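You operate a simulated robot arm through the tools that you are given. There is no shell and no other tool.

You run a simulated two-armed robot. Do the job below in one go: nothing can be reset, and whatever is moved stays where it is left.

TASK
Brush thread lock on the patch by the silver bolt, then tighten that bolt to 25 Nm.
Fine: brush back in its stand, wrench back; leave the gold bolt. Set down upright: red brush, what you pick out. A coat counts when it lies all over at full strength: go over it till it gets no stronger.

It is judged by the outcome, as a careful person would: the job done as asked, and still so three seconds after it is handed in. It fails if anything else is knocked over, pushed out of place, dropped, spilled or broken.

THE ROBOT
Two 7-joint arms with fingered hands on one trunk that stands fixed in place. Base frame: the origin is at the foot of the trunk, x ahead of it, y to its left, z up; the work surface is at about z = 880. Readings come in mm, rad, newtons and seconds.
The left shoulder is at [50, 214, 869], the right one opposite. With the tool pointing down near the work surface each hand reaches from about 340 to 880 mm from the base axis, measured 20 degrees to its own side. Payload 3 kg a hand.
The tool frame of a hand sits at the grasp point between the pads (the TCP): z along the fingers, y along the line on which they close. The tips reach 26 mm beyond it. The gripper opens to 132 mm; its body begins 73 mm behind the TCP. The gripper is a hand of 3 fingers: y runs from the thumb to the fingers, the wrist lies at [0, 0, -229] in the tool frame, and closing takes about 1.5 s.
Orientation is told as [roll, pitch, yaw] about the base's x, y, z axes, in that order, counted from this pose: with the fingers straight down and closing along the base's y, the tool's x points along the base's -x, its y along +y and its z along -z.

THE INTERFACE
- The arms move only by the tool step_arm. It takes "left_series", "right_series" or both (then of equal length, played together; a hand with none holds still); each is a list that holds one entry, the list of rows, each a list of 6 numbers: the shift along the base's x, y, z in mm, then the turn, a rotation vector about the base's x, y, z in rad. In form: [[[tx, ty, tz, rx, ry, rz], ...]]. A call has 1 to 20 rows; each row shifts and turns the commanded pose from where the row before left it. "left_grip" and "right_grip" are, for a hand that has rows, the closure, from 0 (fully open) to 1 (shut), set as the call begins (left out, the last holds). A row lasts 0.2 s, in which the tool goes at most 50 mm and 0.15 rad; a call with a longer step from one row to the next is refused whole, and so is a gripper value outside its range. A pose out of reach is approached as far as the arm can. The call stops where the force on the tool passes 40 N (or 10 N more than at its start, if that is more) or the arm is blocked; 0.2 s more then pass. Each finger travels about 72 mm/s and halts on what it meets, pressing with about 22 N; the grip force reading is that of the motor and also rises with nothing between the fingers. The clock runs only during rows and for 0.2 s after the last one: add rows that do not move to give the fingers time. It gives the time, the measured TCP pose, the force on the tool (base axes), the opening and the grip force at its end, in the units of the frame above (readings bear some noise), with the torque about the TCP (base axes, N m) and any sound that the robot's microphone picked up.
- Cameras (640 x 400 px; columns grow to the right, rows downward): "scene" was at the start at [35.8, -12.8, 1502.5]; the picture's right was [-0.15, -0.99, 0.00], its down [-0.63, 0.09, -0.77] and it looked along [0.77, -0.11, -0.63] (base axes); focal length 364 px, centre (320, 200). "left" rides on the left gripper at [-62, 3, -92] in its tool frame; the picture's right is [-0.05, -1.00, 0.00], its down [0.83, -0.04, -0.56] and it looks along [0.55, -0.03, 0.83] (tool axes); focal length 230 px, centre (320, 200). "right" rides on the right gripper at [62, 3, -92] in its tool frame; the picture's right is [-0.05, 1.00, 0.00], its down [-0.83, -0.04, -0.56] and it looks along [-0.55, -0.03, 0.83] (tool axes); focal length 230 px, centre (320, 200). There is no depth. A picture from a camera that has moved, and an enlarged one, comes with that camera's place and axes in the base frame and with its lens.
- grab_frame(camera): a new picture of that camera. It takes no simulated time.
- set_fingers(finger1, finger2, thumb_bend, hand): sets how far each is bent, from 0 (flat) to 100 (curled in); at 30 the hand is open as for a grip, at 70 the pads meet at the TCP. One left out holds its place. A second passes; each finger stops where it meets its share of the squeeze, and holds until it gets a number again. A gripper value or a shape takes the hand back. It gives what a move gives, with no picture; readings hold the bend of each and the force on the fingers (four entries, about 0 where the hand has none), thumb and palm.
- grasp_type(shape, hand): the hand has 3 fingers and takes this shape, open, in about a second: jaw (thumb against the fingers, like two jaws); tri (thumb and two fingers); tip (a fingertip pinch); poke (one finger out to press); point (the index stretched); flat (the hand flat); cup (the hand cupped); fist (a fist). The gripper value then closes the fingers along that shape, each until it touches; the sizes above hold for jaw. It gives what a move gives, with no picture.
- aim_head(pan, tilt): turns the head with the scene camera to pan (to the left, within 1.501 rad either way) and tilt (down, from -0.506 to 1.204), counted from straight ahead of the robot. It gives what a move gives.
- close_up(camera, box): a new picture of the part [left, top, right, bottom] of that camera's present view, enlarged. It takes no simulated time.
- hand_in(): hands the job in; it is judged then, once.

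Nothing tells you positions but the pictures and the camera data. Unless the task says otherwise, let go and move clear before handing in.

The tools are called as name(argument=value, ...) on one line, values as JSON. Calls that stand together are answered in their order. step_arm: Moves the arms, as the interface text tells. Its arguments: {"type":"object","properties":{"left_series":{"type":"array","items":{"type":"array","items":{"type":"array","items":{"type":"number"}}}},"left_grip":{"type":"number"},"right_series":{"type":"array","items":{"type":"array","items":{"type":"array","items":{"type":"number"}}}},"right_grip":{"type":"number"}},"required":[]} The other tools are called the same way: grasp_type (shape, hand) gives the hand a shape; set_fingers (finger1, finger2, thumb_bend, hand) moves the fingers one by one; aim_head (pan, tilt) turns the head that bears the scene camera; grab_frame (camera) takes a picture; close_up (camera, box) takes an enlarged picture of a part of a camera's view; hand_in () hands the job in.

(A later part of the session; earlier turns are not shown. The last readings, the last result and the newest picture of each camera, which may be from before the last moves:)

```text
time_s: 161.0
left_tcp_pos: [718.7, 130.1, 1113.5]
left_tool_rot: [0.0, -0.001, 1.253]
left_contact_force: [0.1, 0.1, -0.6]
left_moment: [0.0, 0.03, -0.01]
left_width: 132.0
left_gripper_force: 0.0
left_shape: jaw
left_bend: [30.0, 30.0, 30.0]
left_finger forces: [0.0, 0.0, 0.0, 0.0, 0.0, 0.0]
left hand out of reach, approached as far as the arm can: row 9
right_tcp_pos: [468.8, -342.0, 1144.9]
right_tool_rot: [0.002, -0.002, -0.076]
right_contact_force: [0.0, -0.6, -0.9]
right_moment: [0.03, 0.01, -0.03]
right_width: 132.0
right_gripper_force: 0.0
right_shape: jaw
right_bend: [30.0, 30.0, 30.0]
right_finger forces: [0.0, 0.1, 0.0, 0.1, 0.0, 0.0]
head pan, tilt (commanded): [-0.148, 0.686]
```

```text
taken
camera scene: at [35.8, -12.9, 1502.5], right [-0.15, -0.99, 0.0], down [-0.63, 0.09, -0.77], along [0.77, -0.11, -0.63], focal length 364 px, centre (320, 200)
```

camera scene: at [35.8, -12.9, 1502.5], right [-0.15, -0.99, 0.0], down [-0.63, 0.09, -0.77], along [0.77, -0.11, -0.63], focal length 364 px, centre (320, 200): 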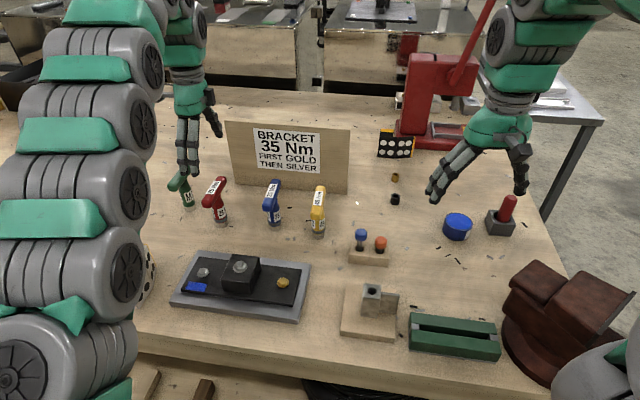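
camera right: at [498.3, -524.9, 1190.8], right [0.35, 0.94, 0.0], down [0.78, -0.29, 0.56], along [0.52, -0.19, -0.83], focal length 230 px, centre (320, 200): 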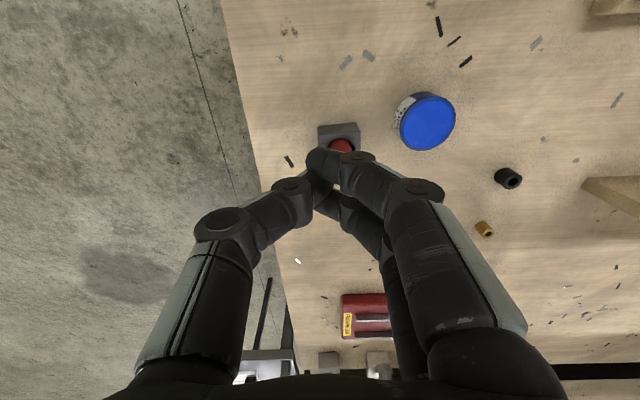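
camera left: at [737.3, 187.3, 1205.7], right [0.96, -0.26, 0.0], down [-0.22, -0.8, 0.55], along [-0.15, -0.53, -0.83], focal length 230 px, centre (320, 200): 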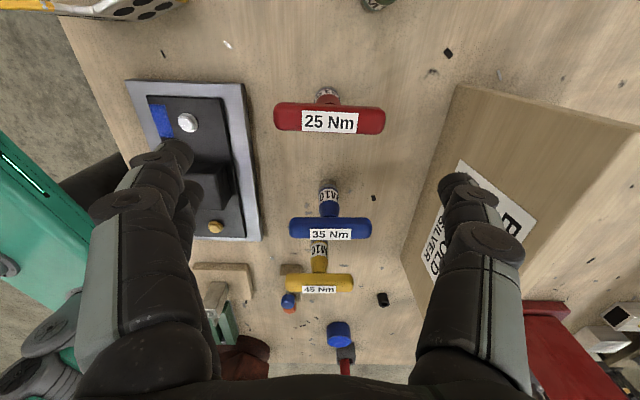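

The wrench's bar is clear in this view: centre about (732, 133), 100 mm long, aligned with my closing direction. I'll lower over it.

step_arm(left_series=[[[3, 0.5, -25, 0, 0, 0], [4, 1, -25, 0, 0, 0], [4, 0.5, -25, 0, 0, 0], [2, 0.4, -15, 0, 0, 0], [0, 0, 0, 0, 0, 0]]])

grab_frame(camera="left")

close_up(camera="scene", box=[150, 120, 270, 240])

```text
time_s: 162.2
left_tcp_pos: [733.3, 132.5, 1025.6]
left_tool_rot: [-0.003, -0.003, 1.25]
left_contact_force: [0.1, -0.2, 0.0]
left_moment: [-0.02, -0.01, -0.03]
left_width: 131.9
left_gripper_force: 0.0
left_shape: jaw
left_bend: [30.0, 30.0, 30.0]
left_finger forces: [0.0, 0.0, 0.1, 0.0, 0.0, 0.1]
right_tcp_pos: [468.0, -340.7, 1144.9]
right_tool_rot: [0.002, -0.002, -0.076]
right_contact_force: [0.1, -0.3, 0.4]
right_moment: [0.0, -0.02, -0.01]
right_width: 131.9
right_gripper_force: 0.0
right_shape: jaw
right_bend: [30.0, 30.0, 30.0]
right_finger forces: [0.1, 0.0, 0.0, 0.0, 0.0, 0.0]
head pan, tilt (commanded): [-0.148, 0.686]
```

```text
taken
camera left: at [751.1, 190.2, 1116.8], right [0.96, -0.27, 0.0], down [-0.22, -0.8, 0.55], along [-0.15, -0.53, -0.83], focal length 230 px, centre (320, 200)
```

left: 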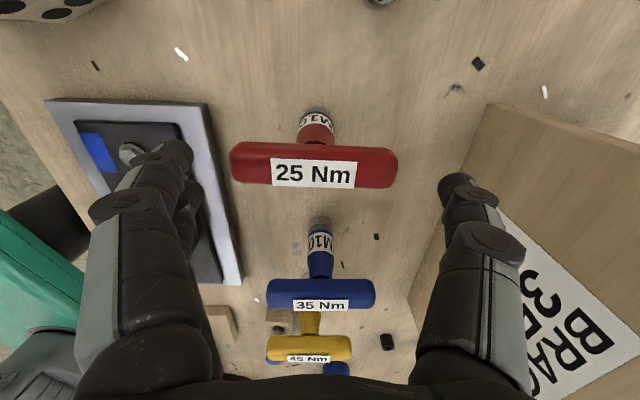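

```text
3.33 times, centred on (210, 180) of scene
camera zoom: at [35.8, -12.8, 1502.5], right [-0.15, -0.99, 0.0], down [-0.63, 0.09, -0.77], along [0.77, -0.11, -0.63], focal length 1213 px, centre (687, 267)
```

zoom: 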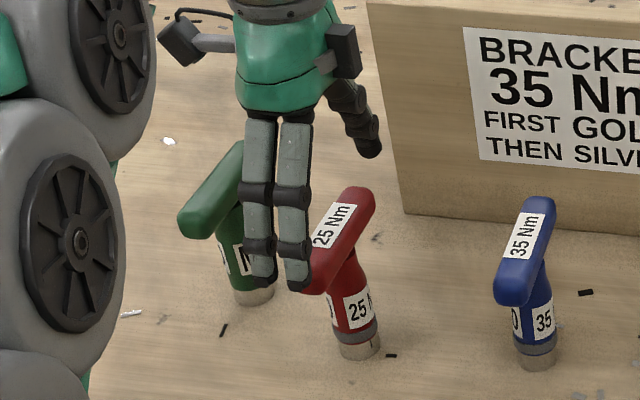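

step_arm(left_series=[[[-1, -1, -15, 0, 0, 0], [0, 0, -15, 0, 0, 0], [0, 0, -10, 0, 0, 0], [0, 0, -8, 0, 0, 0], [0, 0, 0, 0, 0, 0]]])

grab_frame(camera="left")

close_up(camera="scene", box=[150, 140, 270, 240])

```text
time_s: 163.4
left_tcp_pos: [732.3, 129.7, 977.3]
left_tool_rot: [0.002, -0.002, 1.251]
left_contact_force: [-0.6, 0.1, -0.3]
left_moment: [0.0, -0.01, 0.03]
left_width: 132.1
left_gripper_force: 0.0
left_shape: jaw
left_bend: [30.0, 30.0, 30.0]
left_finger forces: [0.0, 0.0, 0.0, 0.1, 0.0, 0.0]
right_tcp_pos: [467.2, -341.3, 1143.1]
right_tool_rot: [0.002, -0.001, -0.076]
right_contact_force: [-0.4, -0.6, 0.1]
right_moment: [-0.01, -0.01, 0.03]
right_width: 131.8
right_gripper_force: 0.1
right_shape: jaw
right_bend: [30.0, 30.0, 30.0]
right_finger forces: [0.0, 0.0, 0.1, 0.0, 0.0, 0.0]
head pan, tilt (commanded): [-0.148, 0.686]
```

```text
taken
camera left: at [750.0, 188.4, 1068.8], right [0.96, -0.27, 0.0], down [-0.22, -0.8, 0.55], along [-0.15, -0.53, -0.83], focal length 230 px, centre (320, 200)
```

left: 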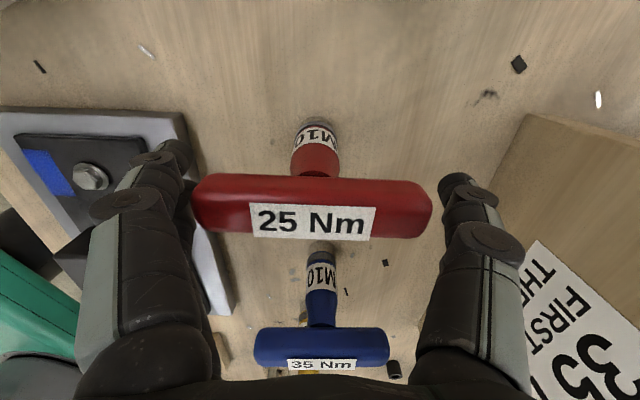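

```text
4.00 times, centred on (210, 190) of scene
camera zoom: at [35.8, -12.8, 1502.5], right [-0.15, -0.99, 0.0], down [-0.63, 0.09, -0.77], along [0.77, -0.11, -0.63], focal length 1455 px, centre (760, 240)
```

zoom: 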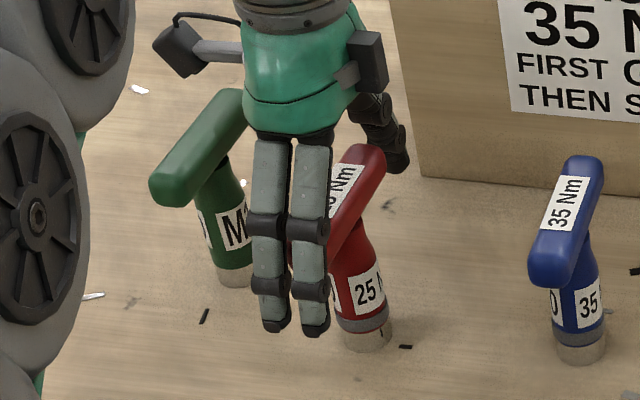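

step_arm(left_series=[[[0, 1.5, 0, 0, 0, 0], [0, 0, 0, 0, 0, 0], [0, 0, 0, 0, 0, 0], [0, 0, 0, 0, 0, 0], [0, 0, 0, 0, 0, 0], [0, 0, 0, 0, 0, 0]]], left_grip=1.0)

grab_frame(camera="left")

close_up(camera="scene", box=[150, 140, 270, 240])

```text
time_s: 164.8
left_tcp_pos: [731.9, 131.8, 976.9]
left_tool_rot: [-0.001, -0.003, 1.249]
left_contact_force: [0.0, -0.5, -0.1]
left_moment: [-0.01, 0.0, 0.03]
left_width: 88.4
left_gripper_force: 21.8
left_shape: jaw
left_bend: [72.0, 69.0, 65.0]
left_finger forces: [15.8, 14.0, 0.1, 0.0, 30.3, 0.1]
right_tcp_pos: [468.3, -340.1, 1143.5]
right_tool_rot: [0.002, -0.002, -0.074]
right_contact_force: [0.7, -0.5, -0.2]
right_moment: [-0.03, -0.03, 0.01]
right_width: 132.0
right_gripper_force: 0.0
right_shape: jaw
right_bend: [30.0, 30.0, 30.0]
right_finger forces: [0.0, 0.1, 0.0, 0.0, 0.1, 0.0]
head pan, tilt (commanded): [-0.148, 0.686]
```

```text
taken
camera left: at [749.8, 190.1, 1068.7], right [0.96, -0.27, 0.0], down [-0.22, -0.8, 0.55], along [-0.15, -0.53, -0.83], focal length 230 px, centre (320, 200)
```

left: 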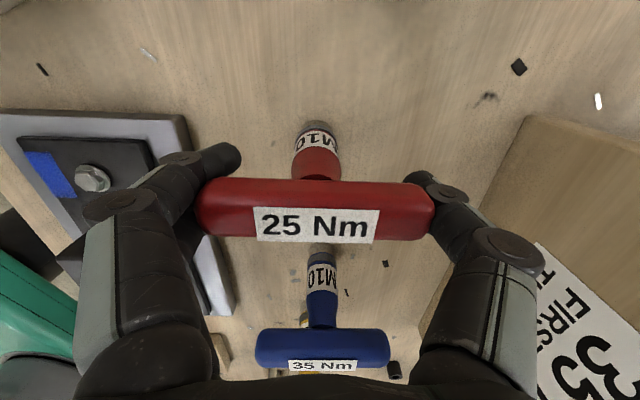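

```text
4.00 times, centred on (210, 190) of scene
camera zoom: at [35.8, -12.8, 1502.5], right [-0.15, -0.99, 0.0], down [-0.63, 0.09, -0.77], along [0.77, -0.11, -0.63], focal length 1455 px, centre (760, 240)
```

zoom: 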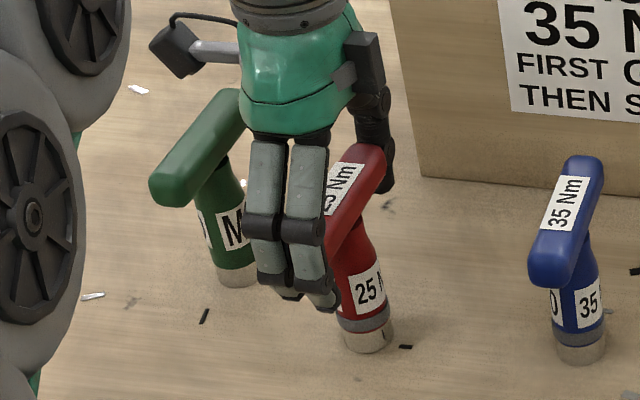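

Firm hold on both ends of the bar. I'll lift the wrench straight up and look at how it hangs.

step_arm(left_series=[[[0, 0, 10, 0, 0, 0], [0, 0, 20, 0, 0, 0], [0, 0, 25, 0, 0, 0], [0, 0, 25, 0, 0, 0], [0, 0, 25, 0, 0, 0], [0, 0, 0, 0, 0, 0]]])

grab_frame(camera="left")

close_up(camera="scene", box=[150, 80, 270, 240])

grab_frame(camera="right")

```text
time_s: 166.2
left_tcp_pos: [731.8, 134.1, 1082.3]
left_tool_rot: [0.0, 0.0, 1.25]
left_contact_force: [0.2, 0.1, -2.2]
left_moment: [0.01, 0.0, 0.02]
left_width: 88.0
left_gripper_force: 21.6
left_shape: jaw
left_bend: [72.0, 70.0, 65.0]
left_finger forces: [15.8, 13.9, 0.0, 0.1, 30.3, 0.0]
right_tcp_pos: [468.1, -340.1, 1144.5]
right_tool_rot: [0.001, -0.001, -0.075]
right_contact_force: [0.8, 0.5, 0.1]
right_moment: [0.01, 0.02, 0.0]
right_width: 132.1
right_gripper_force: 0.1
right_shape: jaw
right_bend: [30.0, 30.0, 30.0]
right_finger forces: [0.0, 0.1, 0.1, 0.0, 0.0, 0.1]
head pan, tilt (commanded): [-0.148, 0.686]
```

```text
taken
camera left: at [750.0, 191.1, 1173.7], right [0.96, -0.27, 0.0], down [-0.22, -0.8, 0.55], along [-0.15, -0.53, -0.83], focal length 230 px, centre (320, 200)
```

left: 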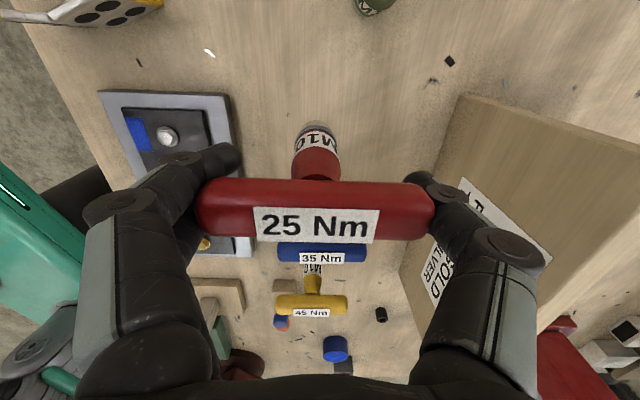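

```text
2.50 times, centred on (210, 160) of scene
camera zoom: at [35.8, -12.8, 1502.5], right [-0.15, -0.99, 0.0], down [-0.63, 0.09, -0.77], along [0.77, -0.11, -0.63], focal length 910 px, centre (595, 300)
```

zoom: 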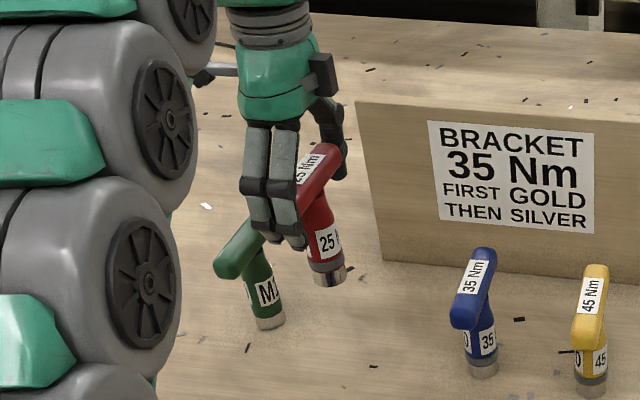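

```text
taken
camera right: at [406.9, -332.8, 1237.7], right [0.13, 0.99, 0.0], down [0.82, -0.11, 0.56], along [0.55, -0.07, -0.83], focal length 230 px, centre (320, 200)
```

right: 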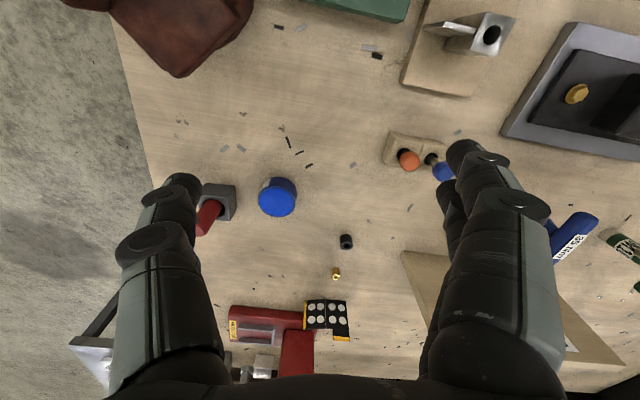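

The wrench is held straight (2 N weight). I'll carry it over the silver bolt at a safe height.

step_arm(left_series=[[[-30, 3, 0, 0, 0, 0], [-36, 4.5, 0, 0, 0, 0], [-36, 4.5, 0, 0, 0, 0], [-36, 4.5, 0, 0, 0, 0], [-30, 3.5, 0, 0, 0, 0], [-12, 1.4, 0, 0, 0, 0], [0, 0, 0, 0, 0, 0]]])

grab_frame(camera="left")

close_up(camera="scene", box=[140, 170, 280, 310])

```text
time_s: 167.8
left_tcp_pos: [553.6, 153.7, 1082.4]
left_tool_rot: [0.001, -0.003, 1.251]
left_contact_force: [-0.2, 0.6, -3.1]
left_moment: [0.02, -0.03, -0.02]
left_width: 88.3
left_gripper_force: 21.5
left_shape: jaw
left_bend: [72.0, 70.0, 65.0]
left_finger forces: [15.9, 14.0, 0.0, 0.1, 30.0, 0.0]
right_tcp_pos: [467.8, -340.5, 1143.4]
right_tool_rot: [0.003, -0.001, -0.074]
right_contact_force: [-0.7, -0.7, -0.9]
right_moment: [-0.01, 0.02, 0.01]
right_width: 131.9
right_gripper_force: 0.1
right_shape: jaw
right_bend: [30.0, 30.0, 30.0]
right_finger forces: [0.0, 0.1, 0.1, 0.0, 0.1, 0.1]
head pan, tilt (commanded): [-0.148, 0.686]
```

```text
taken
camera left: at [570.5, 212.9, 1174.2], right [0.96, -0.27, 0.0], down [-0.22, -0.8, 0.55], along [-0.15, -0.53, -0.83], focal length 230 px, centre (320, 200)
```

left: 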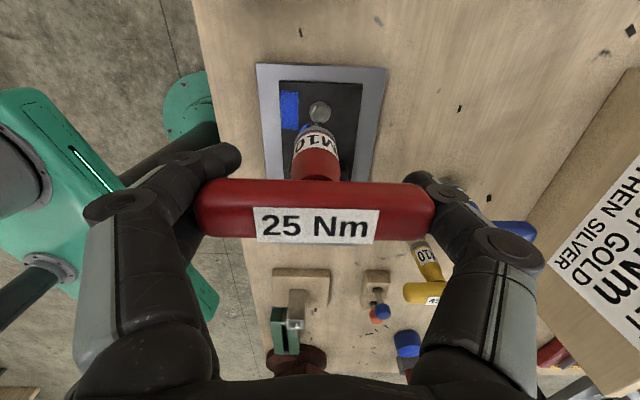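

```text
2.86 times, centred on (210, 240) of scene
camera zoom: at [35.8, -12.8, 1502.5], right [-0.15, -0.99, 0.0], down [-0.63, 0.09, -0.77], along [0.77, -0.11, -0.63], focal length 1039 px, centre (634, 86)
```

zoom: 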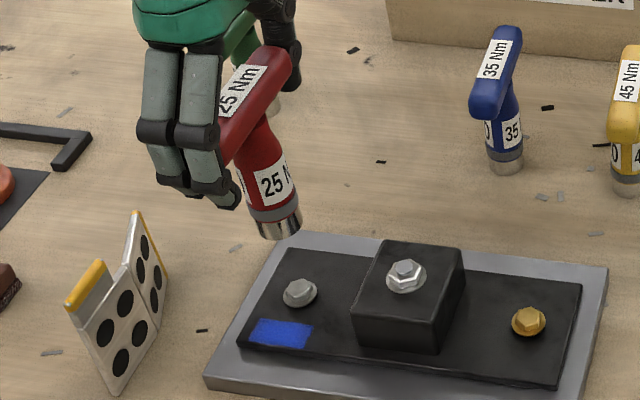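

close_up(camera="left", box=[270, 80, 370, 190])

close_up(camera="scene", box=[185, 210, 245, 290])

```text
3.64 times, centred on (320, 135) of left
camera zoom: at [570.5, 212.9, 1174.2], right [0.96, -0.27, 0.0], down [-0.22, -0.8, 0.55], along [-0.15, -0.53, -0.83], focal length 837 px, centre (320, 436)
```

zoom: 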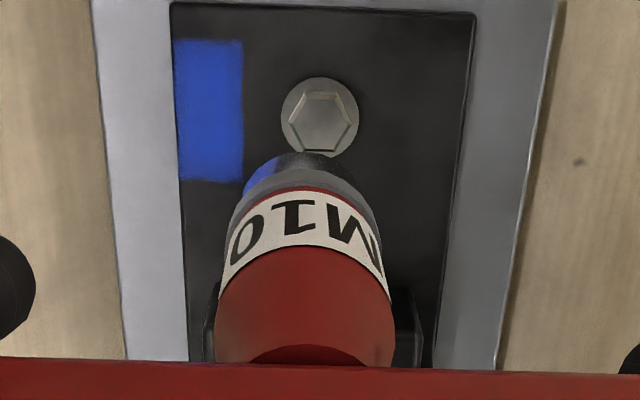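

```text
5.00 times, centred on (215, 250) of scene
camera zoom: at [35.8, -12.8, 1502.5], right [-0.15, -0.99, 0.0], down [-0.63, 0.09, -0.77], along [0.77, -0.11, -0.63], focal length 1819 px, centre (845, -50)
```

zoom: 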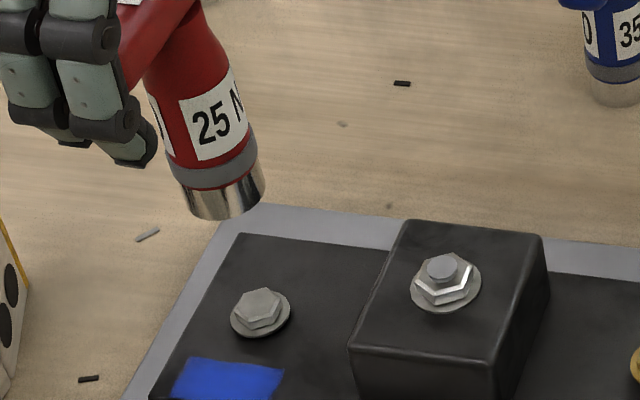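

The socket hangs almost exactly over the silver bolt. I'll correct by about 2 mm and lower until just above the head.

step_arm(left_series=[[[2, 0.5, -20, 0, 0, 0], [0, 0, -20, 0, 0, 0], [0, 0, -14, 0, 0, 0], [0, 0, 0, 0, 0, 0]]])

close_up(camera="left", box=[270, 80, 370, 190])

close_up(camera="scene", box=[185, 230, 245, 300])

```text
time_s: 168.8
left_tcp_pos: [554.6, 153.5, 1027.9]
left_tool_rot: [0.0, -0.002, 1.25]
left_contact_force: [0.4, 0.0, -3.8]
left_moment: [-0.04, -0.03, 0.03]
left_width: 87.9
left_gripper_force: 22.0
left_shape: jaw
left_bend: [72.0, 70.0, 65.0]
left_finger forces: [16.0, 13.8, 0.1, 0.0, 30.1, 0.0]
right_tcp_pos: [468.5, -339.9, 1144.8]
right_tool_rot: [0.002, -0.003, -0.073]
right_contact_force: [0.4, -1.0, -0.5]
right_moment: [-0.03, 0.03, 0.01]
right_width: 132.1
right_gripper_force: 0.1
right_shape: jaw
right_bend: [30.0, 30.0, 30.0]
right_finger forces: [0.0, 0.0, 0.1, 0.0, 0.0, 0.0]
head pan, tilt (commanded): [-0.148, 0.686]
```

```text
3.64 times, centred on (320, 135) of left
camera zoom: at [572.8, 212.6, 1119.7], right [0.96, -0.27, 0.0], down [-0.22, -0.8, 0.55], along [-0.15, -0.53, -0.83], focal length 837 px, centre (320, 436)
```

zoom: 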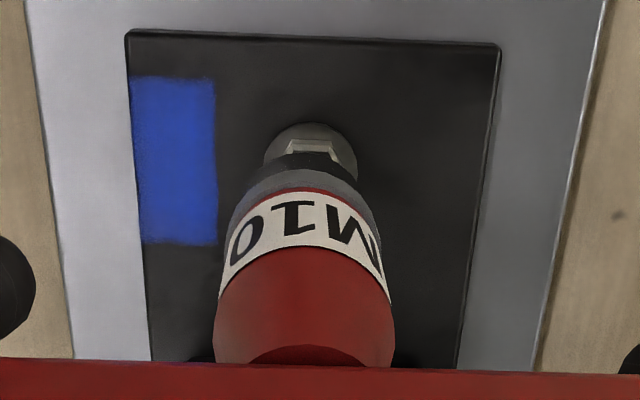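

```text
5.71 times, centred on (215, 265) of scene
camera zoom: at [35.8, -12.8, 1502.5], right [-0.15, -0.99, 0.0], down [-0.63, 0.09, -0.77], along [0.77, -0.11, -0.63], focal length 2079 px, centre (920, -171)
```

zoom: 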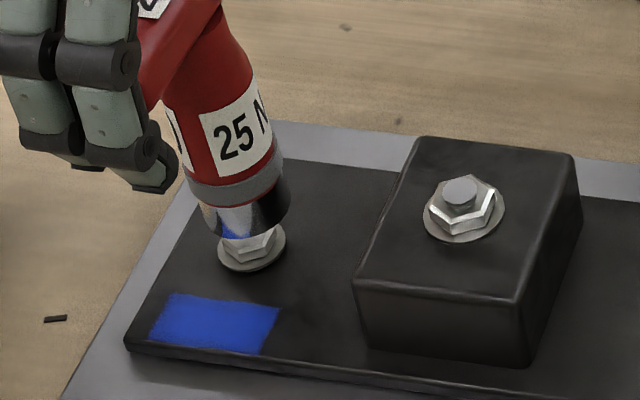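

step_arm(left_series=[[[0.3, 3.5, 0, 0, 0, 0], [0, 0, 0, 0, 0, 0]]])

close_up(camera="left", box=[290, 90, 350, 150])

close_up(camera="scene", box=[195, 250, 230, 290])

```text
time_s: 169.4
left_tcp_pos: [554.6, 158.0, 1028.1]
left_tool_rot: [0.0, -0.002, 1.248]
left_contact_force: [1.1, -0.1, -2.5]
left_moment: [0.04, 0.01, 0.02]
left_width: 87.9
left_gripper_force: 22.1
left_shape: jaw
left_bend: [72.0, 70.0, 65.0]
left_finger forces: [16.1, 13.8, 0.1, 0.0, 30.0, 0.0]
right_tcp_pos: [467.7, -340.9, 1144.6]
right_tool_rot: [0.003, -0.003, -0.076]
right_contact_force: [0.2, 0.1, -0.3]
right_moment: [-0.01, 0.02, -0.02]
right_width: 132.0
right_gripper_force: 0.1
right_shape: jaw
right_bend: [30.0, 30.0, 30.0]
right_finger forces: [0.0, 0.1, 0.1, 0.1, 0.0, 0.0]
head pan, tilt (commanded): [-0.148, 0.686]
```

```text
6.67 times, centred on (320, 120) of left
camera zoom: at [572.4, 216.6, 1119.6], right [0.96, -0.27, 0.0], down [-0.22, -0.8, 0.55], along [-0.15, -0.53, -0.83], focal length 1534 px, centre (320, 733)
```

zoom: 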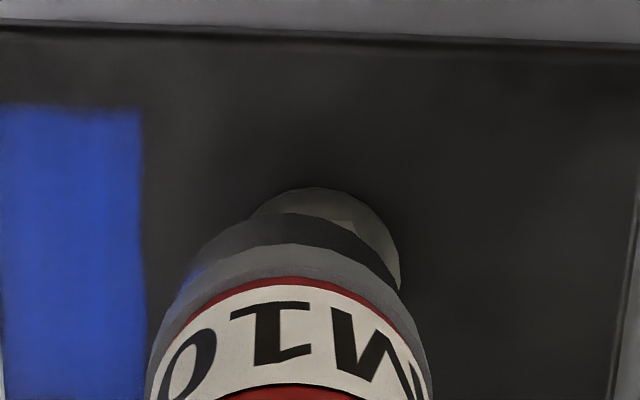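

```text
10.00 times, centred on (212, 270) of scene
camera zoom: at [35.8, -12.8, 1502.5], right [-0.15, -0.99, 0.0], down [-0.63, 0.09, -0.77], along [0.77, -0.11, -0.63], focal length 3638 px, centre (1395, -500)
```

zoom: 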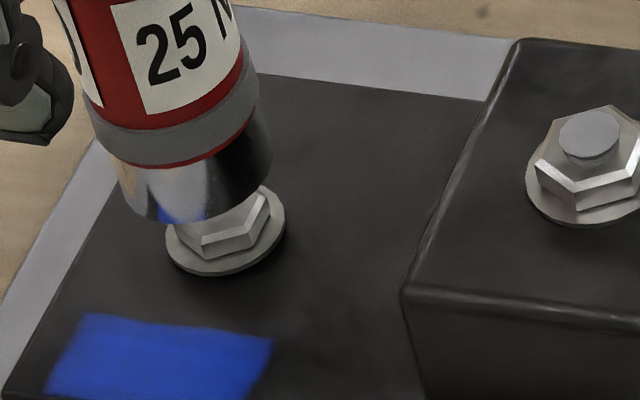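

close_up(camera="scene", box=[200, 258, 226, 282])

close_up(camera="left", box=[295, 110, 345, 145])

grab_frame(camera="right")

```text
16.00 times, centred on (213, 270) of scene
camera zoom: at [35.8, -12.8, 1502.5], right [-0.15, -0.99, 0.0], down [-0.63, 0.09, -0.77], along [0.77, -0.11, -0.63], focal length 5821 px, centre (2032, -920)
```

zoom: 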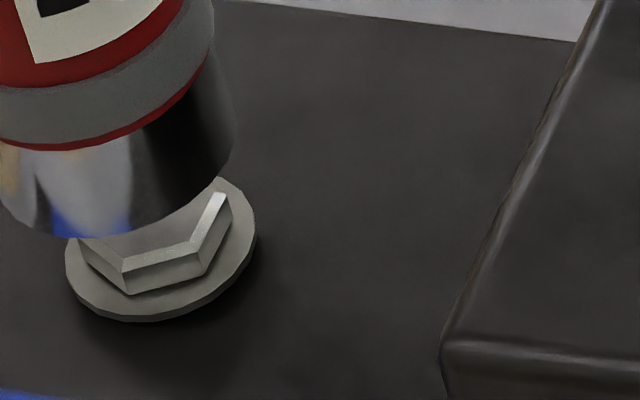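

```text
11.43 times, centred on (320, 128) of left
camera zoom: at [572.4, 216.6, 1119.6], right [0.96, -0.27, 0.0], down [-0.22, -0.8, 0.55], along [-0.15, -0.53, -0.83], focal length 2629 px, centre (320, 1029)
```

zoom: 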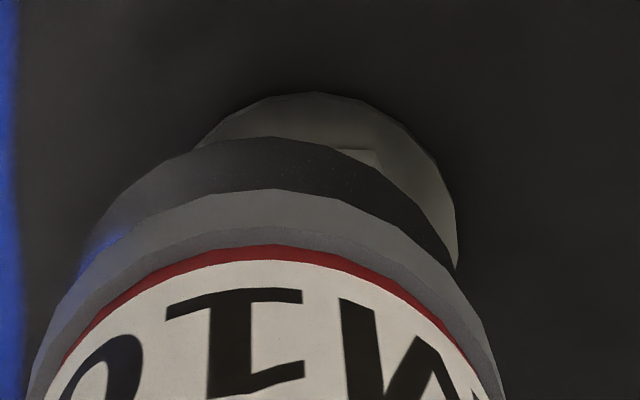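

```text
taken
camera right: at [406.9, -332.8, 1237.7], right [0.13, 0.99, 0.0], down [0.82, -0.11, 0.56], along [0.55, -0.07, -0.83], focal length 230 px, centre (320, 200)
```

right: 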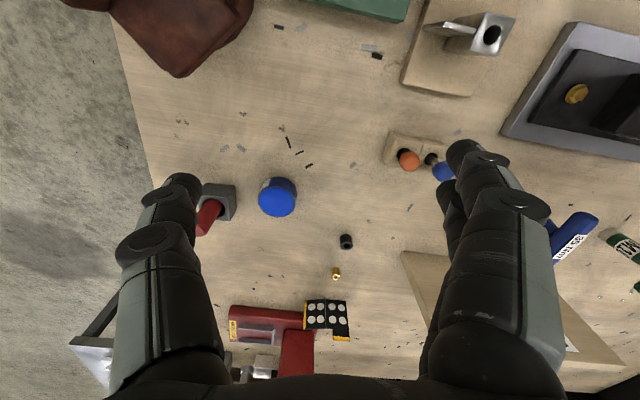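

step_arm(left_series=[[[2.7, -0.4, 0, 0, 0, 0], [0, 0, -3, 0, 0, 0], [0, 0, 0, 0, 0, 0]]])

close_up(camera="scene", box=[195, 250, 230, 290])

close_up(camera="left", box=[295, 110, 345, 145])

```text
time_s: 170.2
left_tcp_pos: [556.9, 156.8, 1025.3]
left_tool_rot: [0.0, -0.002, 1.25]
left_contact_force: [0.0, 0.3, -3.9]
left_moment: [0.0, -0.05, 0.04]
left_width: 87.8
left_gripper_force: 21.2
left_shape: jaw
left_bend: [72.0, 70.0, 65.0]
left_finger forces: [16.2, 13.8, 0.1, 0.0, 30.0, 0.0]
right_tcp_pos: [467.4, -339.3, 1145.0]
right_tool_rot: [0.0, -0.003, -0.076]
right_contact_force: [-0.1, -0.2, -0.1]
right_moment: [-0.01, 0.02, -0.03]
right_width: 132.0
right_gripper_force: 0.0
right_shape: jaw
right_bend: [30.0, 30.0, 30.0]
right_finger forces: [0.0, 0.0, 0.0, 0.0, 0.0, 0.0]
head pan, tilt (commanded): [-0.148, 0.686]
```

```text
10.00 times, centred on (212, 270) of scene
camera zoom: at [35.8, -12.8, 1502.5], right [-0.15, -0.99, 0.0], down [-0.63, 0.09, -0.77], along [0.77, -0.11, -0.63], focal length 3638 px, centre (1395, -500)
```

zoom: 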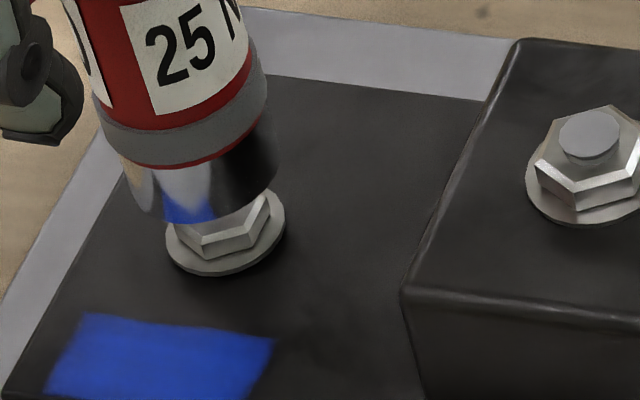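

```text
11.43 times, centred on (320, 128) of left
camera zoom: at [574.3, 215.8, 1117.1], right [0.96, -0.27, 0.0], down [-0.22, -0.8, 0.55], along [-0.15, -0.53, -0.83], focal length 2629 px, centre (320, 1029)
```

zoom: 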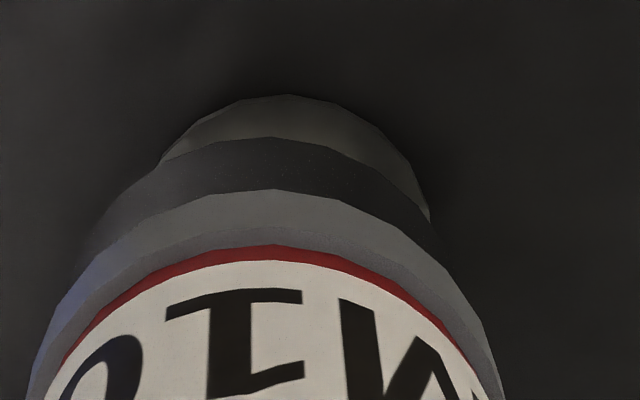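

Alignment is within about a millimetre in both views. I'll lower gently and feel for the bolt head.

step_arm(left_series=[[[0, 0, -4, 0, 0, 0], [0, 0, -2, 0, 0, 0], [0, 0, -2, 0, 0, 0], [0, 0, -1, 0, 0, 0], [0, 0, 0, 0, 0, 0]]])

close_up(camera="scene", box=[195, 250, 230, 290])

```text
time_s: 171.4
left_tcp_pos: [557.8, 157.2, 1016.2]
left_tool_rot: [0.0, -0.003, 1.25]
left_contact_force: [0.4, 0.5, -3.4]
left_moment: [0.0, -0.02, 0.0]
left_width: 87.8
left_gripper_force: 21.5
left_shape: jaw
left_bend: [72.0, 70.0, 65.0]
left_finger forces: [16.1, 13.9, 0.1, 0.1, 30.0, 0.0]
right_tcp_pos: [468.9, -340.8, 1142.9]
right_tool_rot: [0.002, -0.002, -0.073]
right_contact_force: [0.4, -0.1, 0.3]
right_moment: [-0.02, 0.03, 0.03]
right_width: 131.6
right_gripper_force: 0.1
right_shape: jaw
right_bend: [30.0, 30.0, 30.0]
right_finger forces: [0.0, 0.1, 0.0, 0.0, 0.0, 0.0]
head pan, tilt (commanded): [-0.148, 0.686]
```

```text
10.00 times, centred on (212, 270) of scene
camera zoom: at [35.8, -12.8, 1502.5], right [-0.15, -0.99, 0.0], down [-0.63, 0.09, -0.77], along [0.77, -0.11, -0.63], focal length 3638 px, centre (1395, -500)
```

zoom: 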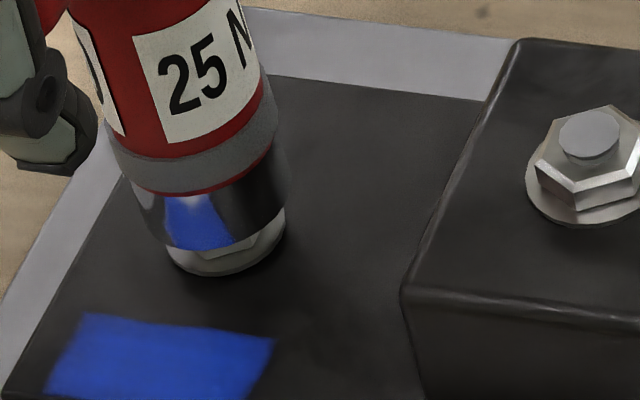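

step_arm(left_series=[[[0, 0, -1.5, 0, 0, 0], [0, 0, -1.5, 0, 0, 0], [0, 0, -1.5, 0, 0, 0], [0, 0, 0, 0, 0, 0]]])

close_up(camera="scene", box=[195, 250, 230, 290])

```text
time_s: 172.4
left_tcp_pos: [557.2, 157.2, 1011.7]
left_tool_rot: [0.0, -0.002, 1.25]
left_contact_force: [-0.4, -0.1, -2.7]
left_moment: [0.01, 0.0, -0.03]
left_width: 88.0
left_gripper_force: 21.9
left_shape: jaw
left_bend: [72.0, 70.0, 65.0]
left_finger forces: [16.1, 13.8, 0.0, 0.1, 30.0, 0.0]
right_tcp_pos: [467.8, -339.5, 1144.6]
right_tool_rot: [0.002, -0.003, -0.074]
right_contact_force: [-0.2, -0.3, 0.3]
right_moment: [0.01, 0.0, -0.02]
right_width: 131.8
right_gripper_force: 0.1
right_shape: jaw
right_bend: [30.0, 30.0, 30.0]
right_finger forces: [0.0, 0.0, 0.0, 0.0, 0.1, 0.0]
head pan, tilt (commanded): [-0.148, 0.686]
```

```text
10.00 times, centred on (212, 270) of scene
camera zoom: at [35.8, -12.8, 1502.5], right [-0.15, -0.99, 0.0], down [-0.63, 0.09, -0.77], along [0.77, -0.11, -0.63], focal length 3638 px, centre (1395, -500)
```

zoom: 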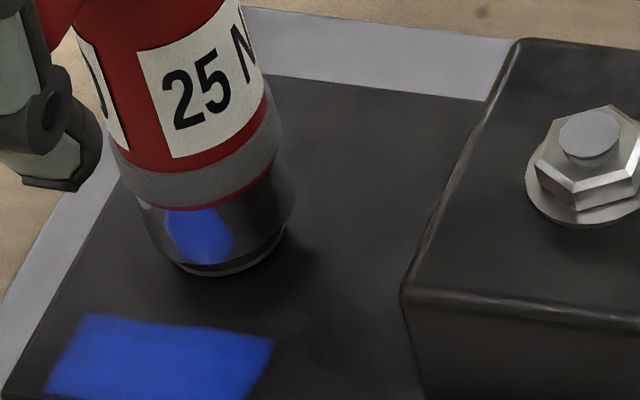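

step_arm(left_series=[[[0, 0, -1.5, 0, 0, 0], [0, 0, -1.5, 0, 0, 0], [0, 0, -1.5, 0, 0, 0], [0, 0, 0, 0, 0, 0]]])

close_up(camera="scene", box=[195, 250, 230, 290])

```text
time_s: 173.4
left_tcp_pos: [557.7, 154.1, 1007.0]
left_tool_rot: [0.0, -0.001, 1.249]
left_contact_force: [0.3, 0.0, -2.8]
left_moment: [0.01, -0.02, 0.0]
left_width: 87.7
left_gripper_force: 21.5
left_shape: jaw
left_bend: [72.0, 70.0, 65.0]
left_finger forces: [16.1, 13.9, 0.0, 0.0, 30.0, 0.1]
right_tcp_pos: [467.8, -340.1, 1142.8]
right_tool_rot: [0.001, -0.003, -0.074]
right_contact_force: [0.4, -1.1, 0.3]
right_moment: [-0.01, 0.0, 0.02]
right_width: 131.8
right_gripper_force: 0.0
right_shape: jaw
right_bend: [30.0, 30.0, 30.0]
right_finger forces: [0.0, 0.0, 0.0, 0.0, 0.1, 0.0]
head pan, tilt (commanded): [-0.148, 0.686]
```

```text
10.00 times, centred on (212, 270) of scene
camera zoom: at [35.8, -12.8, 1502.5], right [-0.15, -0.99, 0.0], down [-0.63, 0.09, -0.77], along [0.77, -0.11, -0.63], focal length 3638 px, centre (1395, -500)
```

zoom: 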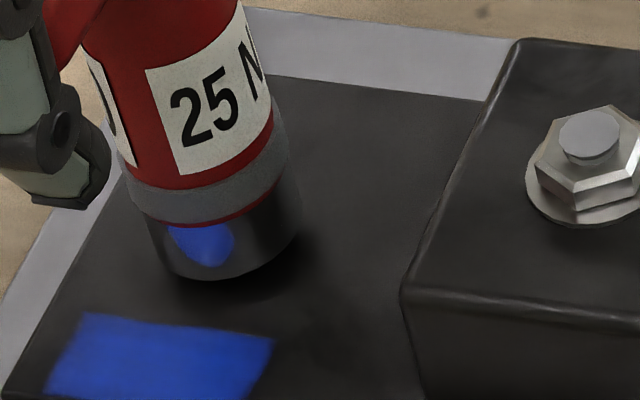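

step_arm(left_series=[[[0, 0, -1, 0, 0, 0], [0, 0, -1, 0, 0, 0], [0, 0, 0, 0, 0, 0]]])

close_up(camera="scene", box=[195, 250, 230, 290])

close_up(camera="left", box=[270, 80, 370, 190])

```text
time_s: 174.2
left_tcp_pos: [556.9, 157.6, 1003.7]
left_tool_rot: [0.001, -0.001, 1.25]
left_contact_force: [0.5, 0.3, -3.8]
left_moment: [0.0, -0.06, -0.01]
left_width: 87.7
left_gripper_force: 21.8
left_shape: jaw
left_bend: [72.0, 70.0, 65.0]
left_finger forces: [16.2, 13.8, 0.1, 0.1, 29.9, 0.0]
right_tcp_pos: [468.5, -339.9, 1144.5]
right_tool_rot: [0.001, -0.002, -0.075]
right_contact_force: [-0.4, 0.3, -0.2]
right_moment: [0.0, -0.01, -0.01]
right_width: 132.2
right_gripper_force: 0.0
right_shape: jaw
right_bend: [30.0, 30.0, 30.0]
right_finger forces: [0.1, 0.1, 0.0, 0.0, 0.0, 0.1]
head pan, tilt (commanded): [-0.148, 0.686]
```

```text
10.00 times, centred on (212, 270) of scene
camera zoom: at [35.8, -12.8, 1502.5], right [-0.15, -0.99, 0.0], down [-0.63, 0.09, -0.77], along [0.77, -0.11, -0.63], focal length 3638 px, centre (1395, -500)
```

zoom: 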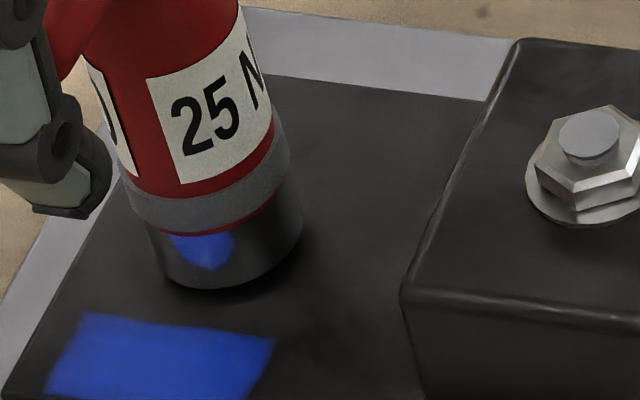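

```text
3.64 times, centred on (320, 135) of left
camera zoom: at [574.4, 215.2, 1096.6], right [0.96, -0.27, 0.0], down [-0.22, -0.8, 0.55], along [-0.15, -0.53, -0.83], focal length 837 px, centre (320, 436)
```

zoom: 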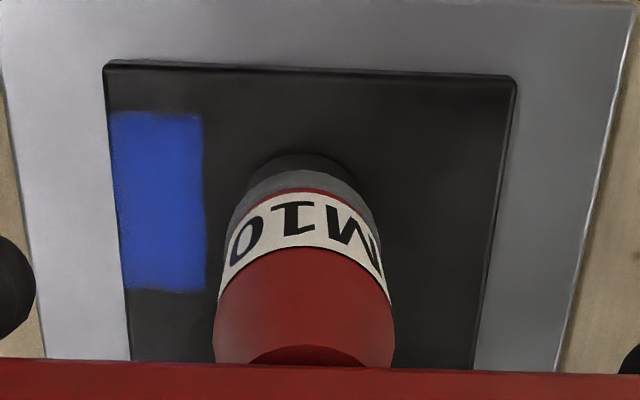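

step_arm(left_series=[[[0, 0, -1, 0, 0, 0], [0, 0, -1, 0, 0, 0], [0, 0, 0, 0, 0, 0]]])

close_up(camera="scene", box=[195, 250, 230, 290])

```text
time_s: 175.0
left_tcp_pos: [557.7, 157.0, 1003.5]
left_tool_rot: [0.001, -0.001, 1.25]
left_contact_force: [0.0, 0.6, -3.2]
left_moment: [0.0, -0.02, 0.01]
left_width: 87.9
left_gripper_force: 22.2
left_shape: jaw
left_bend: [72.0, 70.0, 65.0]
left_finger forces: [16.3, 13.8, 0.1, 0.0, 30.1, 0.1]
right_tcp_pos: [468.9, -340.2, 1144.3]
right_tool_rot: [0.002, -0.002, -0.076]
right_contact_force: [0.0, 0.2, 0.3]
right_moment: [-0.01, -0.01, 0.01]
right_width: 131.8
right_gripper_force: 0.1
right_shape: jaw
right_bend: [30.0, 30.0, 30.0]
right_finger forces: [0.0, 0.0, 0.1, 0.0, 0.0, 0.1]
head pan, tilt (commanded): [-0.148, 0.686]
```

```text
10.00 times, centred on (212, 270) of scene
camera zoom: at [35.8, -12.8, 1502.5], right [-0.15, -0.99, 0.0], down [-0.63, 0.09, -0.77], along [0.77, -0.11, -0.63], focal length 3638 px, centre (1395, -500)
```

zoom: 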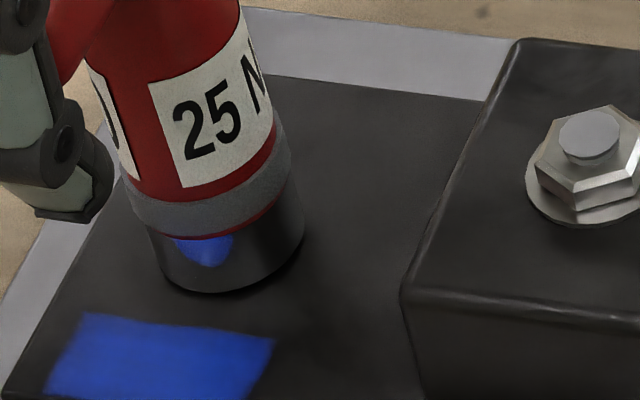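

step_arm(left_series=[[[0, 0, -1, 0, 0, 0], [0, 0, -1, 0, 0, 0], [0, 0, 0, 0, 0, 0]]])

```text
time_s: 175.8
left_tcp_pos: [557.3, 157.6, 1001.6]
left_tool_rot: [-0.001, -0.002, 1.249]
left_contact_force: [-4.3, -1.8, 17.9]
left_moment: [0.06, 0.02, 0.01]
left_width: 87.5
left_gripper_force: 22.1
left_shape: jaw
left_bend: [72.0, 70.0, 66.0]
left_finger forces: [17.2, 13.5, 0.1, 0.0, 28.3, 0.0]
right_tcp_pos: [467.9, -341.1, 1144.8]
right_tool_rot: [0.001, -0.002, -0.075]
right_contact_force: [0.5, -0.5, -0.7]
right_moment: [0.0, 0.0, 0.01]
right_width: 131.9
right_gripper_force: 0.0
right_shape: jaw
right_bend: [30.0, 30.0, 30.0]
right_finger forces: [0.0, 0.0, 0.0, 0.1, 0.0, 0.0]
head pan, tilt (commanded): [-0.148, 0.686]
```

Seated: the socket has gone down over the hex and rests with about 20 N. I'll ease the pressure slightly and start turning clockwise, watching the moment and listening.

step_arm(left_series=[[[0, 0, 0.6, 0, 0, 0], [0, 0, 0, 0, 0, -0.08], [0, 0, 0, 0, 0, -0.08], [0, 0, 0, 0, 0, -0.08], [0, 0, 0, 0, 0, 0]]])

close_up(camera="scene", box=[180, 210, 250, 290])

grab_frame(camera="left")

```text
time_s: 177.0
left_tcp_pos: [557.0, 157.1, 1001.3]
left_tool_rot: [-0.001, -0.003, 1.01]
left_contact_force: [-1.5, 0.3, 7.8]
left_moment: [0.05, -0.1, 0.1]
left_width: 87.4
left_gripper_force: 22.1
left_shape: jaw
left_bend: [73.0, 70.0, 66.0]
left_finger forces: [15.8, 14.5, 0.0, 0.0, 29.6, 0.1]
right_tcp_pos: [468.7, -340.3, 1143.9]
right_tool_rot: [0.002, -0.003, -0.076]
right_contact_force: [0.2, 0.4, -0.1]
right_moment: [0.0, 0.0, -0.04]
right_width: 131.9
right_gripper_force: 0.0
right_shape: jaw
right_bend: [30.0, 30.0, 30.0]
right_finger forces: [0.0, 0.0, 0.1, 0.0, 0.1, 0.0]
head pan, tilt (commanded): [-0.148, 0.686]
```

```text
5.00 times, centred on (215, 250) of scene
camera zoom: at [35.7, -12.8, 1502.5], right [-0.15, -0.99, 0.0], down [-0.63, 0.09, -0.77], along [0.77, -0.11, -0.63], focal length 1819 px, centre (845, -50)
```

zoom: 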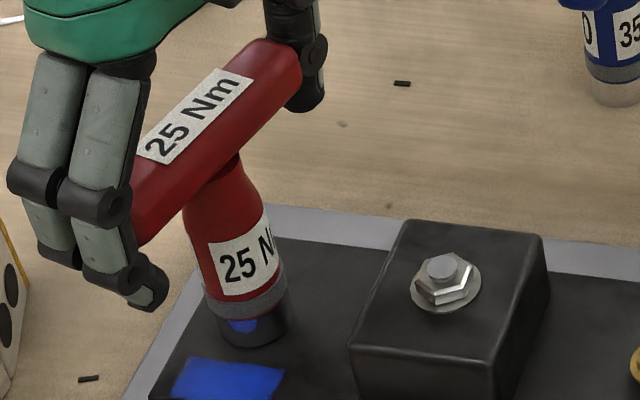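

```text
taken
camera left: at [588.7, 210.2, 1093.5], right [0.87, -0.49, 0.0], down [-0.41, -0.73, 0.55], along [-0.27, -0.48, -0.83], focal length 230 px, centre (320, 200)
```

left: 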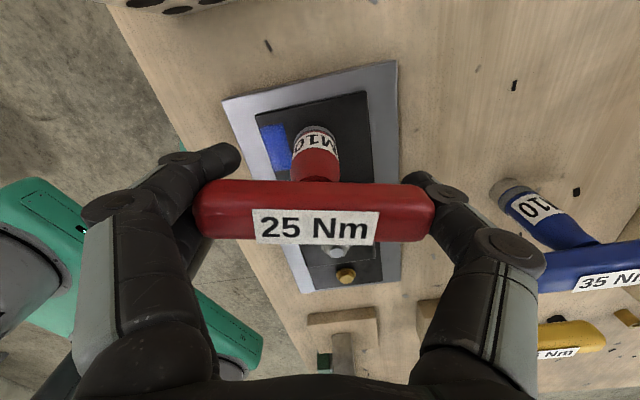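

step_arm(left_series=[[[0, 0, 0, 0, 0, -0.1], [0, 0, 0, 0, 0, -0.1], [0, 0, 0, 0, 0, -0.1], [0, 0, 0, 0, 0, -0.1], [0, 0, 0, 0, 0, 0]]])

close_up(camera="scene", box=[180, 210, 250, 290])

```text
time_s: 178.2
left_tcp_pos: [556.6, 157.4, 1002.4]
left_tool_rot: [0.001, -0.002, 0.608]
left_contact_force: [2.4, -3.0, -4.7]
left_moment: [-0.27, -0.24, 0.09]
left_width: 86.7
left_gripper_force: 22.0
left_shape: jaw
left_bend: [73.0, 70.0, 66.0]
left_finger forces: [15.0, 14.2, 0.1, 0.0, 32.2, 0.0]
right_tcp_pos: [467.6, -340.7, 1144.6]
right_tool_rot: [0.001, -0.002, -0.075]
right_contact_force: [0.0, -0.4, -0.3]
right_moment: [-0.01, 0.03, 0.0]
right_width: 132.1
right_gripper_force: 0.0
right_shape: jaw
right_bend: [30.0, 30.0, 30.0]
right_finger forces: [0.0, 0.0, 0.0, 0.1, 0.0, 0.0]
head pan, tilt (commanded): [-0.148, 0.686]
```

```text
5.00 times, centred on (215, 250) of scene
camera zoom: at [35.9, -12.8, 1502.5], right [-0.15, -0.99, 0.0], down [-0.63, 0.09, -0.77], along [0.77, -0.11, -0.63], focal length 1819 px, centre (845, -50)
```

zoom: 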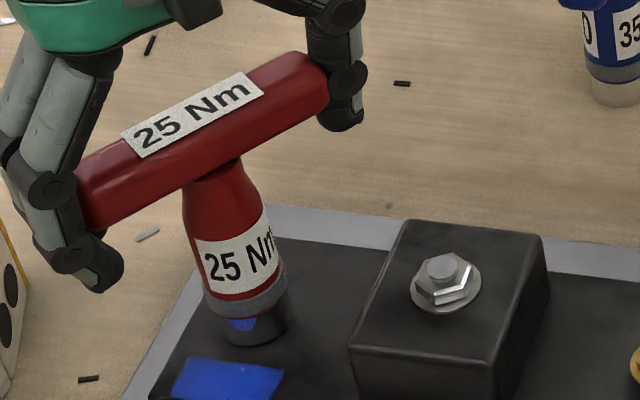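

step_arm(left_series=[[[0, 0, -0.6, 0, 0, -0.1], [0, 0, 0, 0, 0, -0.1], [0, 0, 0, 0, 0, -0.1], [0, 0, 0, 0, 0, -0.1], [0, 0, 0, 0, 0, 0]]])

close_up(camera="scene", box=[150, 190, 270, 300])

```text
time_s: 179.4
left_tcp_pos: [556.7, 157.3, 1000.9]
left_tool_rot: [0.0, -0.001, 0.208]
left_contact_force: [1.6, -6.2, 4.8]
left_moment: [-0.62, -0.24, 0.09]
left_width: 86.4
left_gripper_force: 22.2
left_shape: jaw
left_bend: [73.0, 70.0, 66.0]
left_finger forces: [13.9, 13.4, 0.1, 0.0, 31.5, 0.0]
right_tcp_pos: [467.7, -340.1, 1143.9]
right_tool_rot: [0.0, -0.002, -0.074]
right_contact_force: [-0.1, 0.0, -0.5]
right_moment: [0.0, 0.06, -0.01]
right_width: 131.8
right_gripper_force: 0.1
right_shape: jaw
right_bend: [30.0, 30.0, 30.0]
right_finger forces: [0.0, 0.0, 0.0, 0.0, 0.0, 0.1]
head pan, tilt (commanded): [-0.148, 0.686]
```

```text
3.64 times, centred on (210, 245) of scene
camera zoom: at [35.7, -12.9, 1502.5], right [-0.15, -0.99, 0.0], down [-0.63, 0.09, -0.77], along [0.77, -0.11, -0.63], focal length 1323 px, centre (720, 36)
```

zoom: 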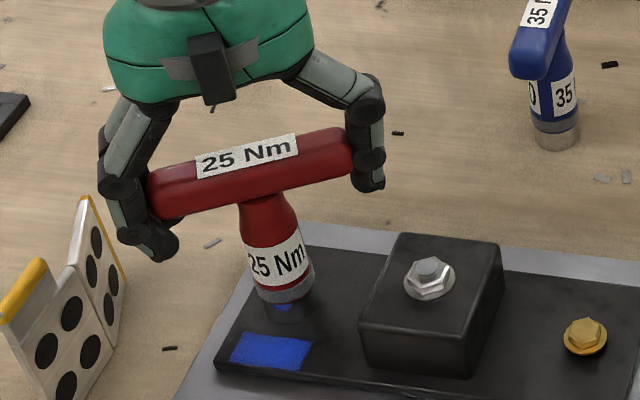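

step_arm(left_series=[[[0.4, -1.5, 0, 0, 0, 0], [0, 0, 0, 0, 0, 0]]])

```text
time_s: 180.0
left_tcp_pos: [556.3, 155.9, 1000.8]
left_tool_rot: [-0.001, -0.002, 0.211]
left_contact_force: [-1.1, -0.2, 13.4]
left_moment: [-0.18, -0.15, 0.06]
left_width: 86.5
left_gripper_force: 21.4
left_shape: jaw
left_bend: [73.0, 70.0, 66.0]
left_finger forces: [15.4, 13.1, 0.1, 0.0, 28.3, 0.0]
right_tcp_pos: [469.3, -340.0, 1144.1]
right_tool_rot: [0.003, -0.002, -0.075]
right_contact_force: [0.3, 0.6, 0.6]
right_moment: [0.02, 0.0, 0.01]
right_width: 131.8
right_gripper_force: 0.1
right_shape: jaw
right_bend: [30.0, 30.0, 30.0]
right_finger forces: [0.0, 0.0, 0.0, 0.0, 0.0, 0.1]
head pan, tilt (commanded): [-0.148, 0.686]
```

The lateral load nulled with a 1.5 mm shift, so the socket is engaged and I know the axis offset. I'll keep turning clockwise, following the bolt's axis.

step_arm(left_series=[[[-0.08, -0.16, 0.3, 0, 0, -0.115], [-0.08, -0.16, 0, 0, 0, -0.115], [-0.08, -0.16, 0, 0, 0, -0.115], [-0.09, -0.15, 0, 0, 0, -0.115], [0, 0, 0, 0, 0, 0]]])

close_up(camera="scene", box=[150, 190, 270, 300])

```text
time_s: 181.2
left_tcp_pos: [556.9, 155.1, 1001.0]
left_tool_rot: [0.0, -0.002, -0.252]
left_contact_force: [-0.7, -5.0, 3.1]
left_moment: [-0.52, 0.04, 0.11]
left_width: 86.6
left_gripper_force: 21.7
left_shape: jaw
left_bend: [73.0, 70.0, 66.0]
left_finger forces: [13.9, 14.3, 0.0, 0.0, 31.6, 0.0]
right_tcp_pos: [467.5, -340.4, 1143.9]
right_tool_rot: [0.002, -0.003, -0.076]
right_contact_force: [0.3, 0.1, -0.2]
right_moment: [0.0, 0.0, -0.03]
right_width: 131.9
right_gripper_force: 0.0
right_shape: jaw
right_bend: [30.0, 30.0, 30.0]
right_finger forces: [0.0, 0.0, 0.1, 0.0, 0.0, 0.0]
head pan, tilt (commanded): [-0.148, 0.686]
```

```text
3.64 times, centred on (210, 245) of scene
camera zoom: at [35.7, -12.9, 1502.5], right [-0.15, -0.99, 0.0], down [-0.63, 0.09, -0.77], along [0.77, -0.11, -0.63], focal length 1323 px, centre (720, 36)
```

zoom: 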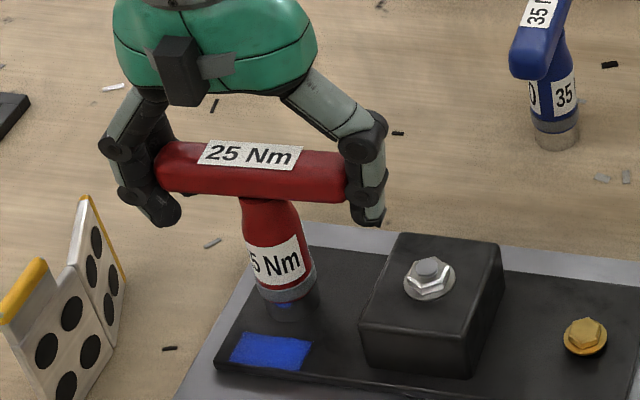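

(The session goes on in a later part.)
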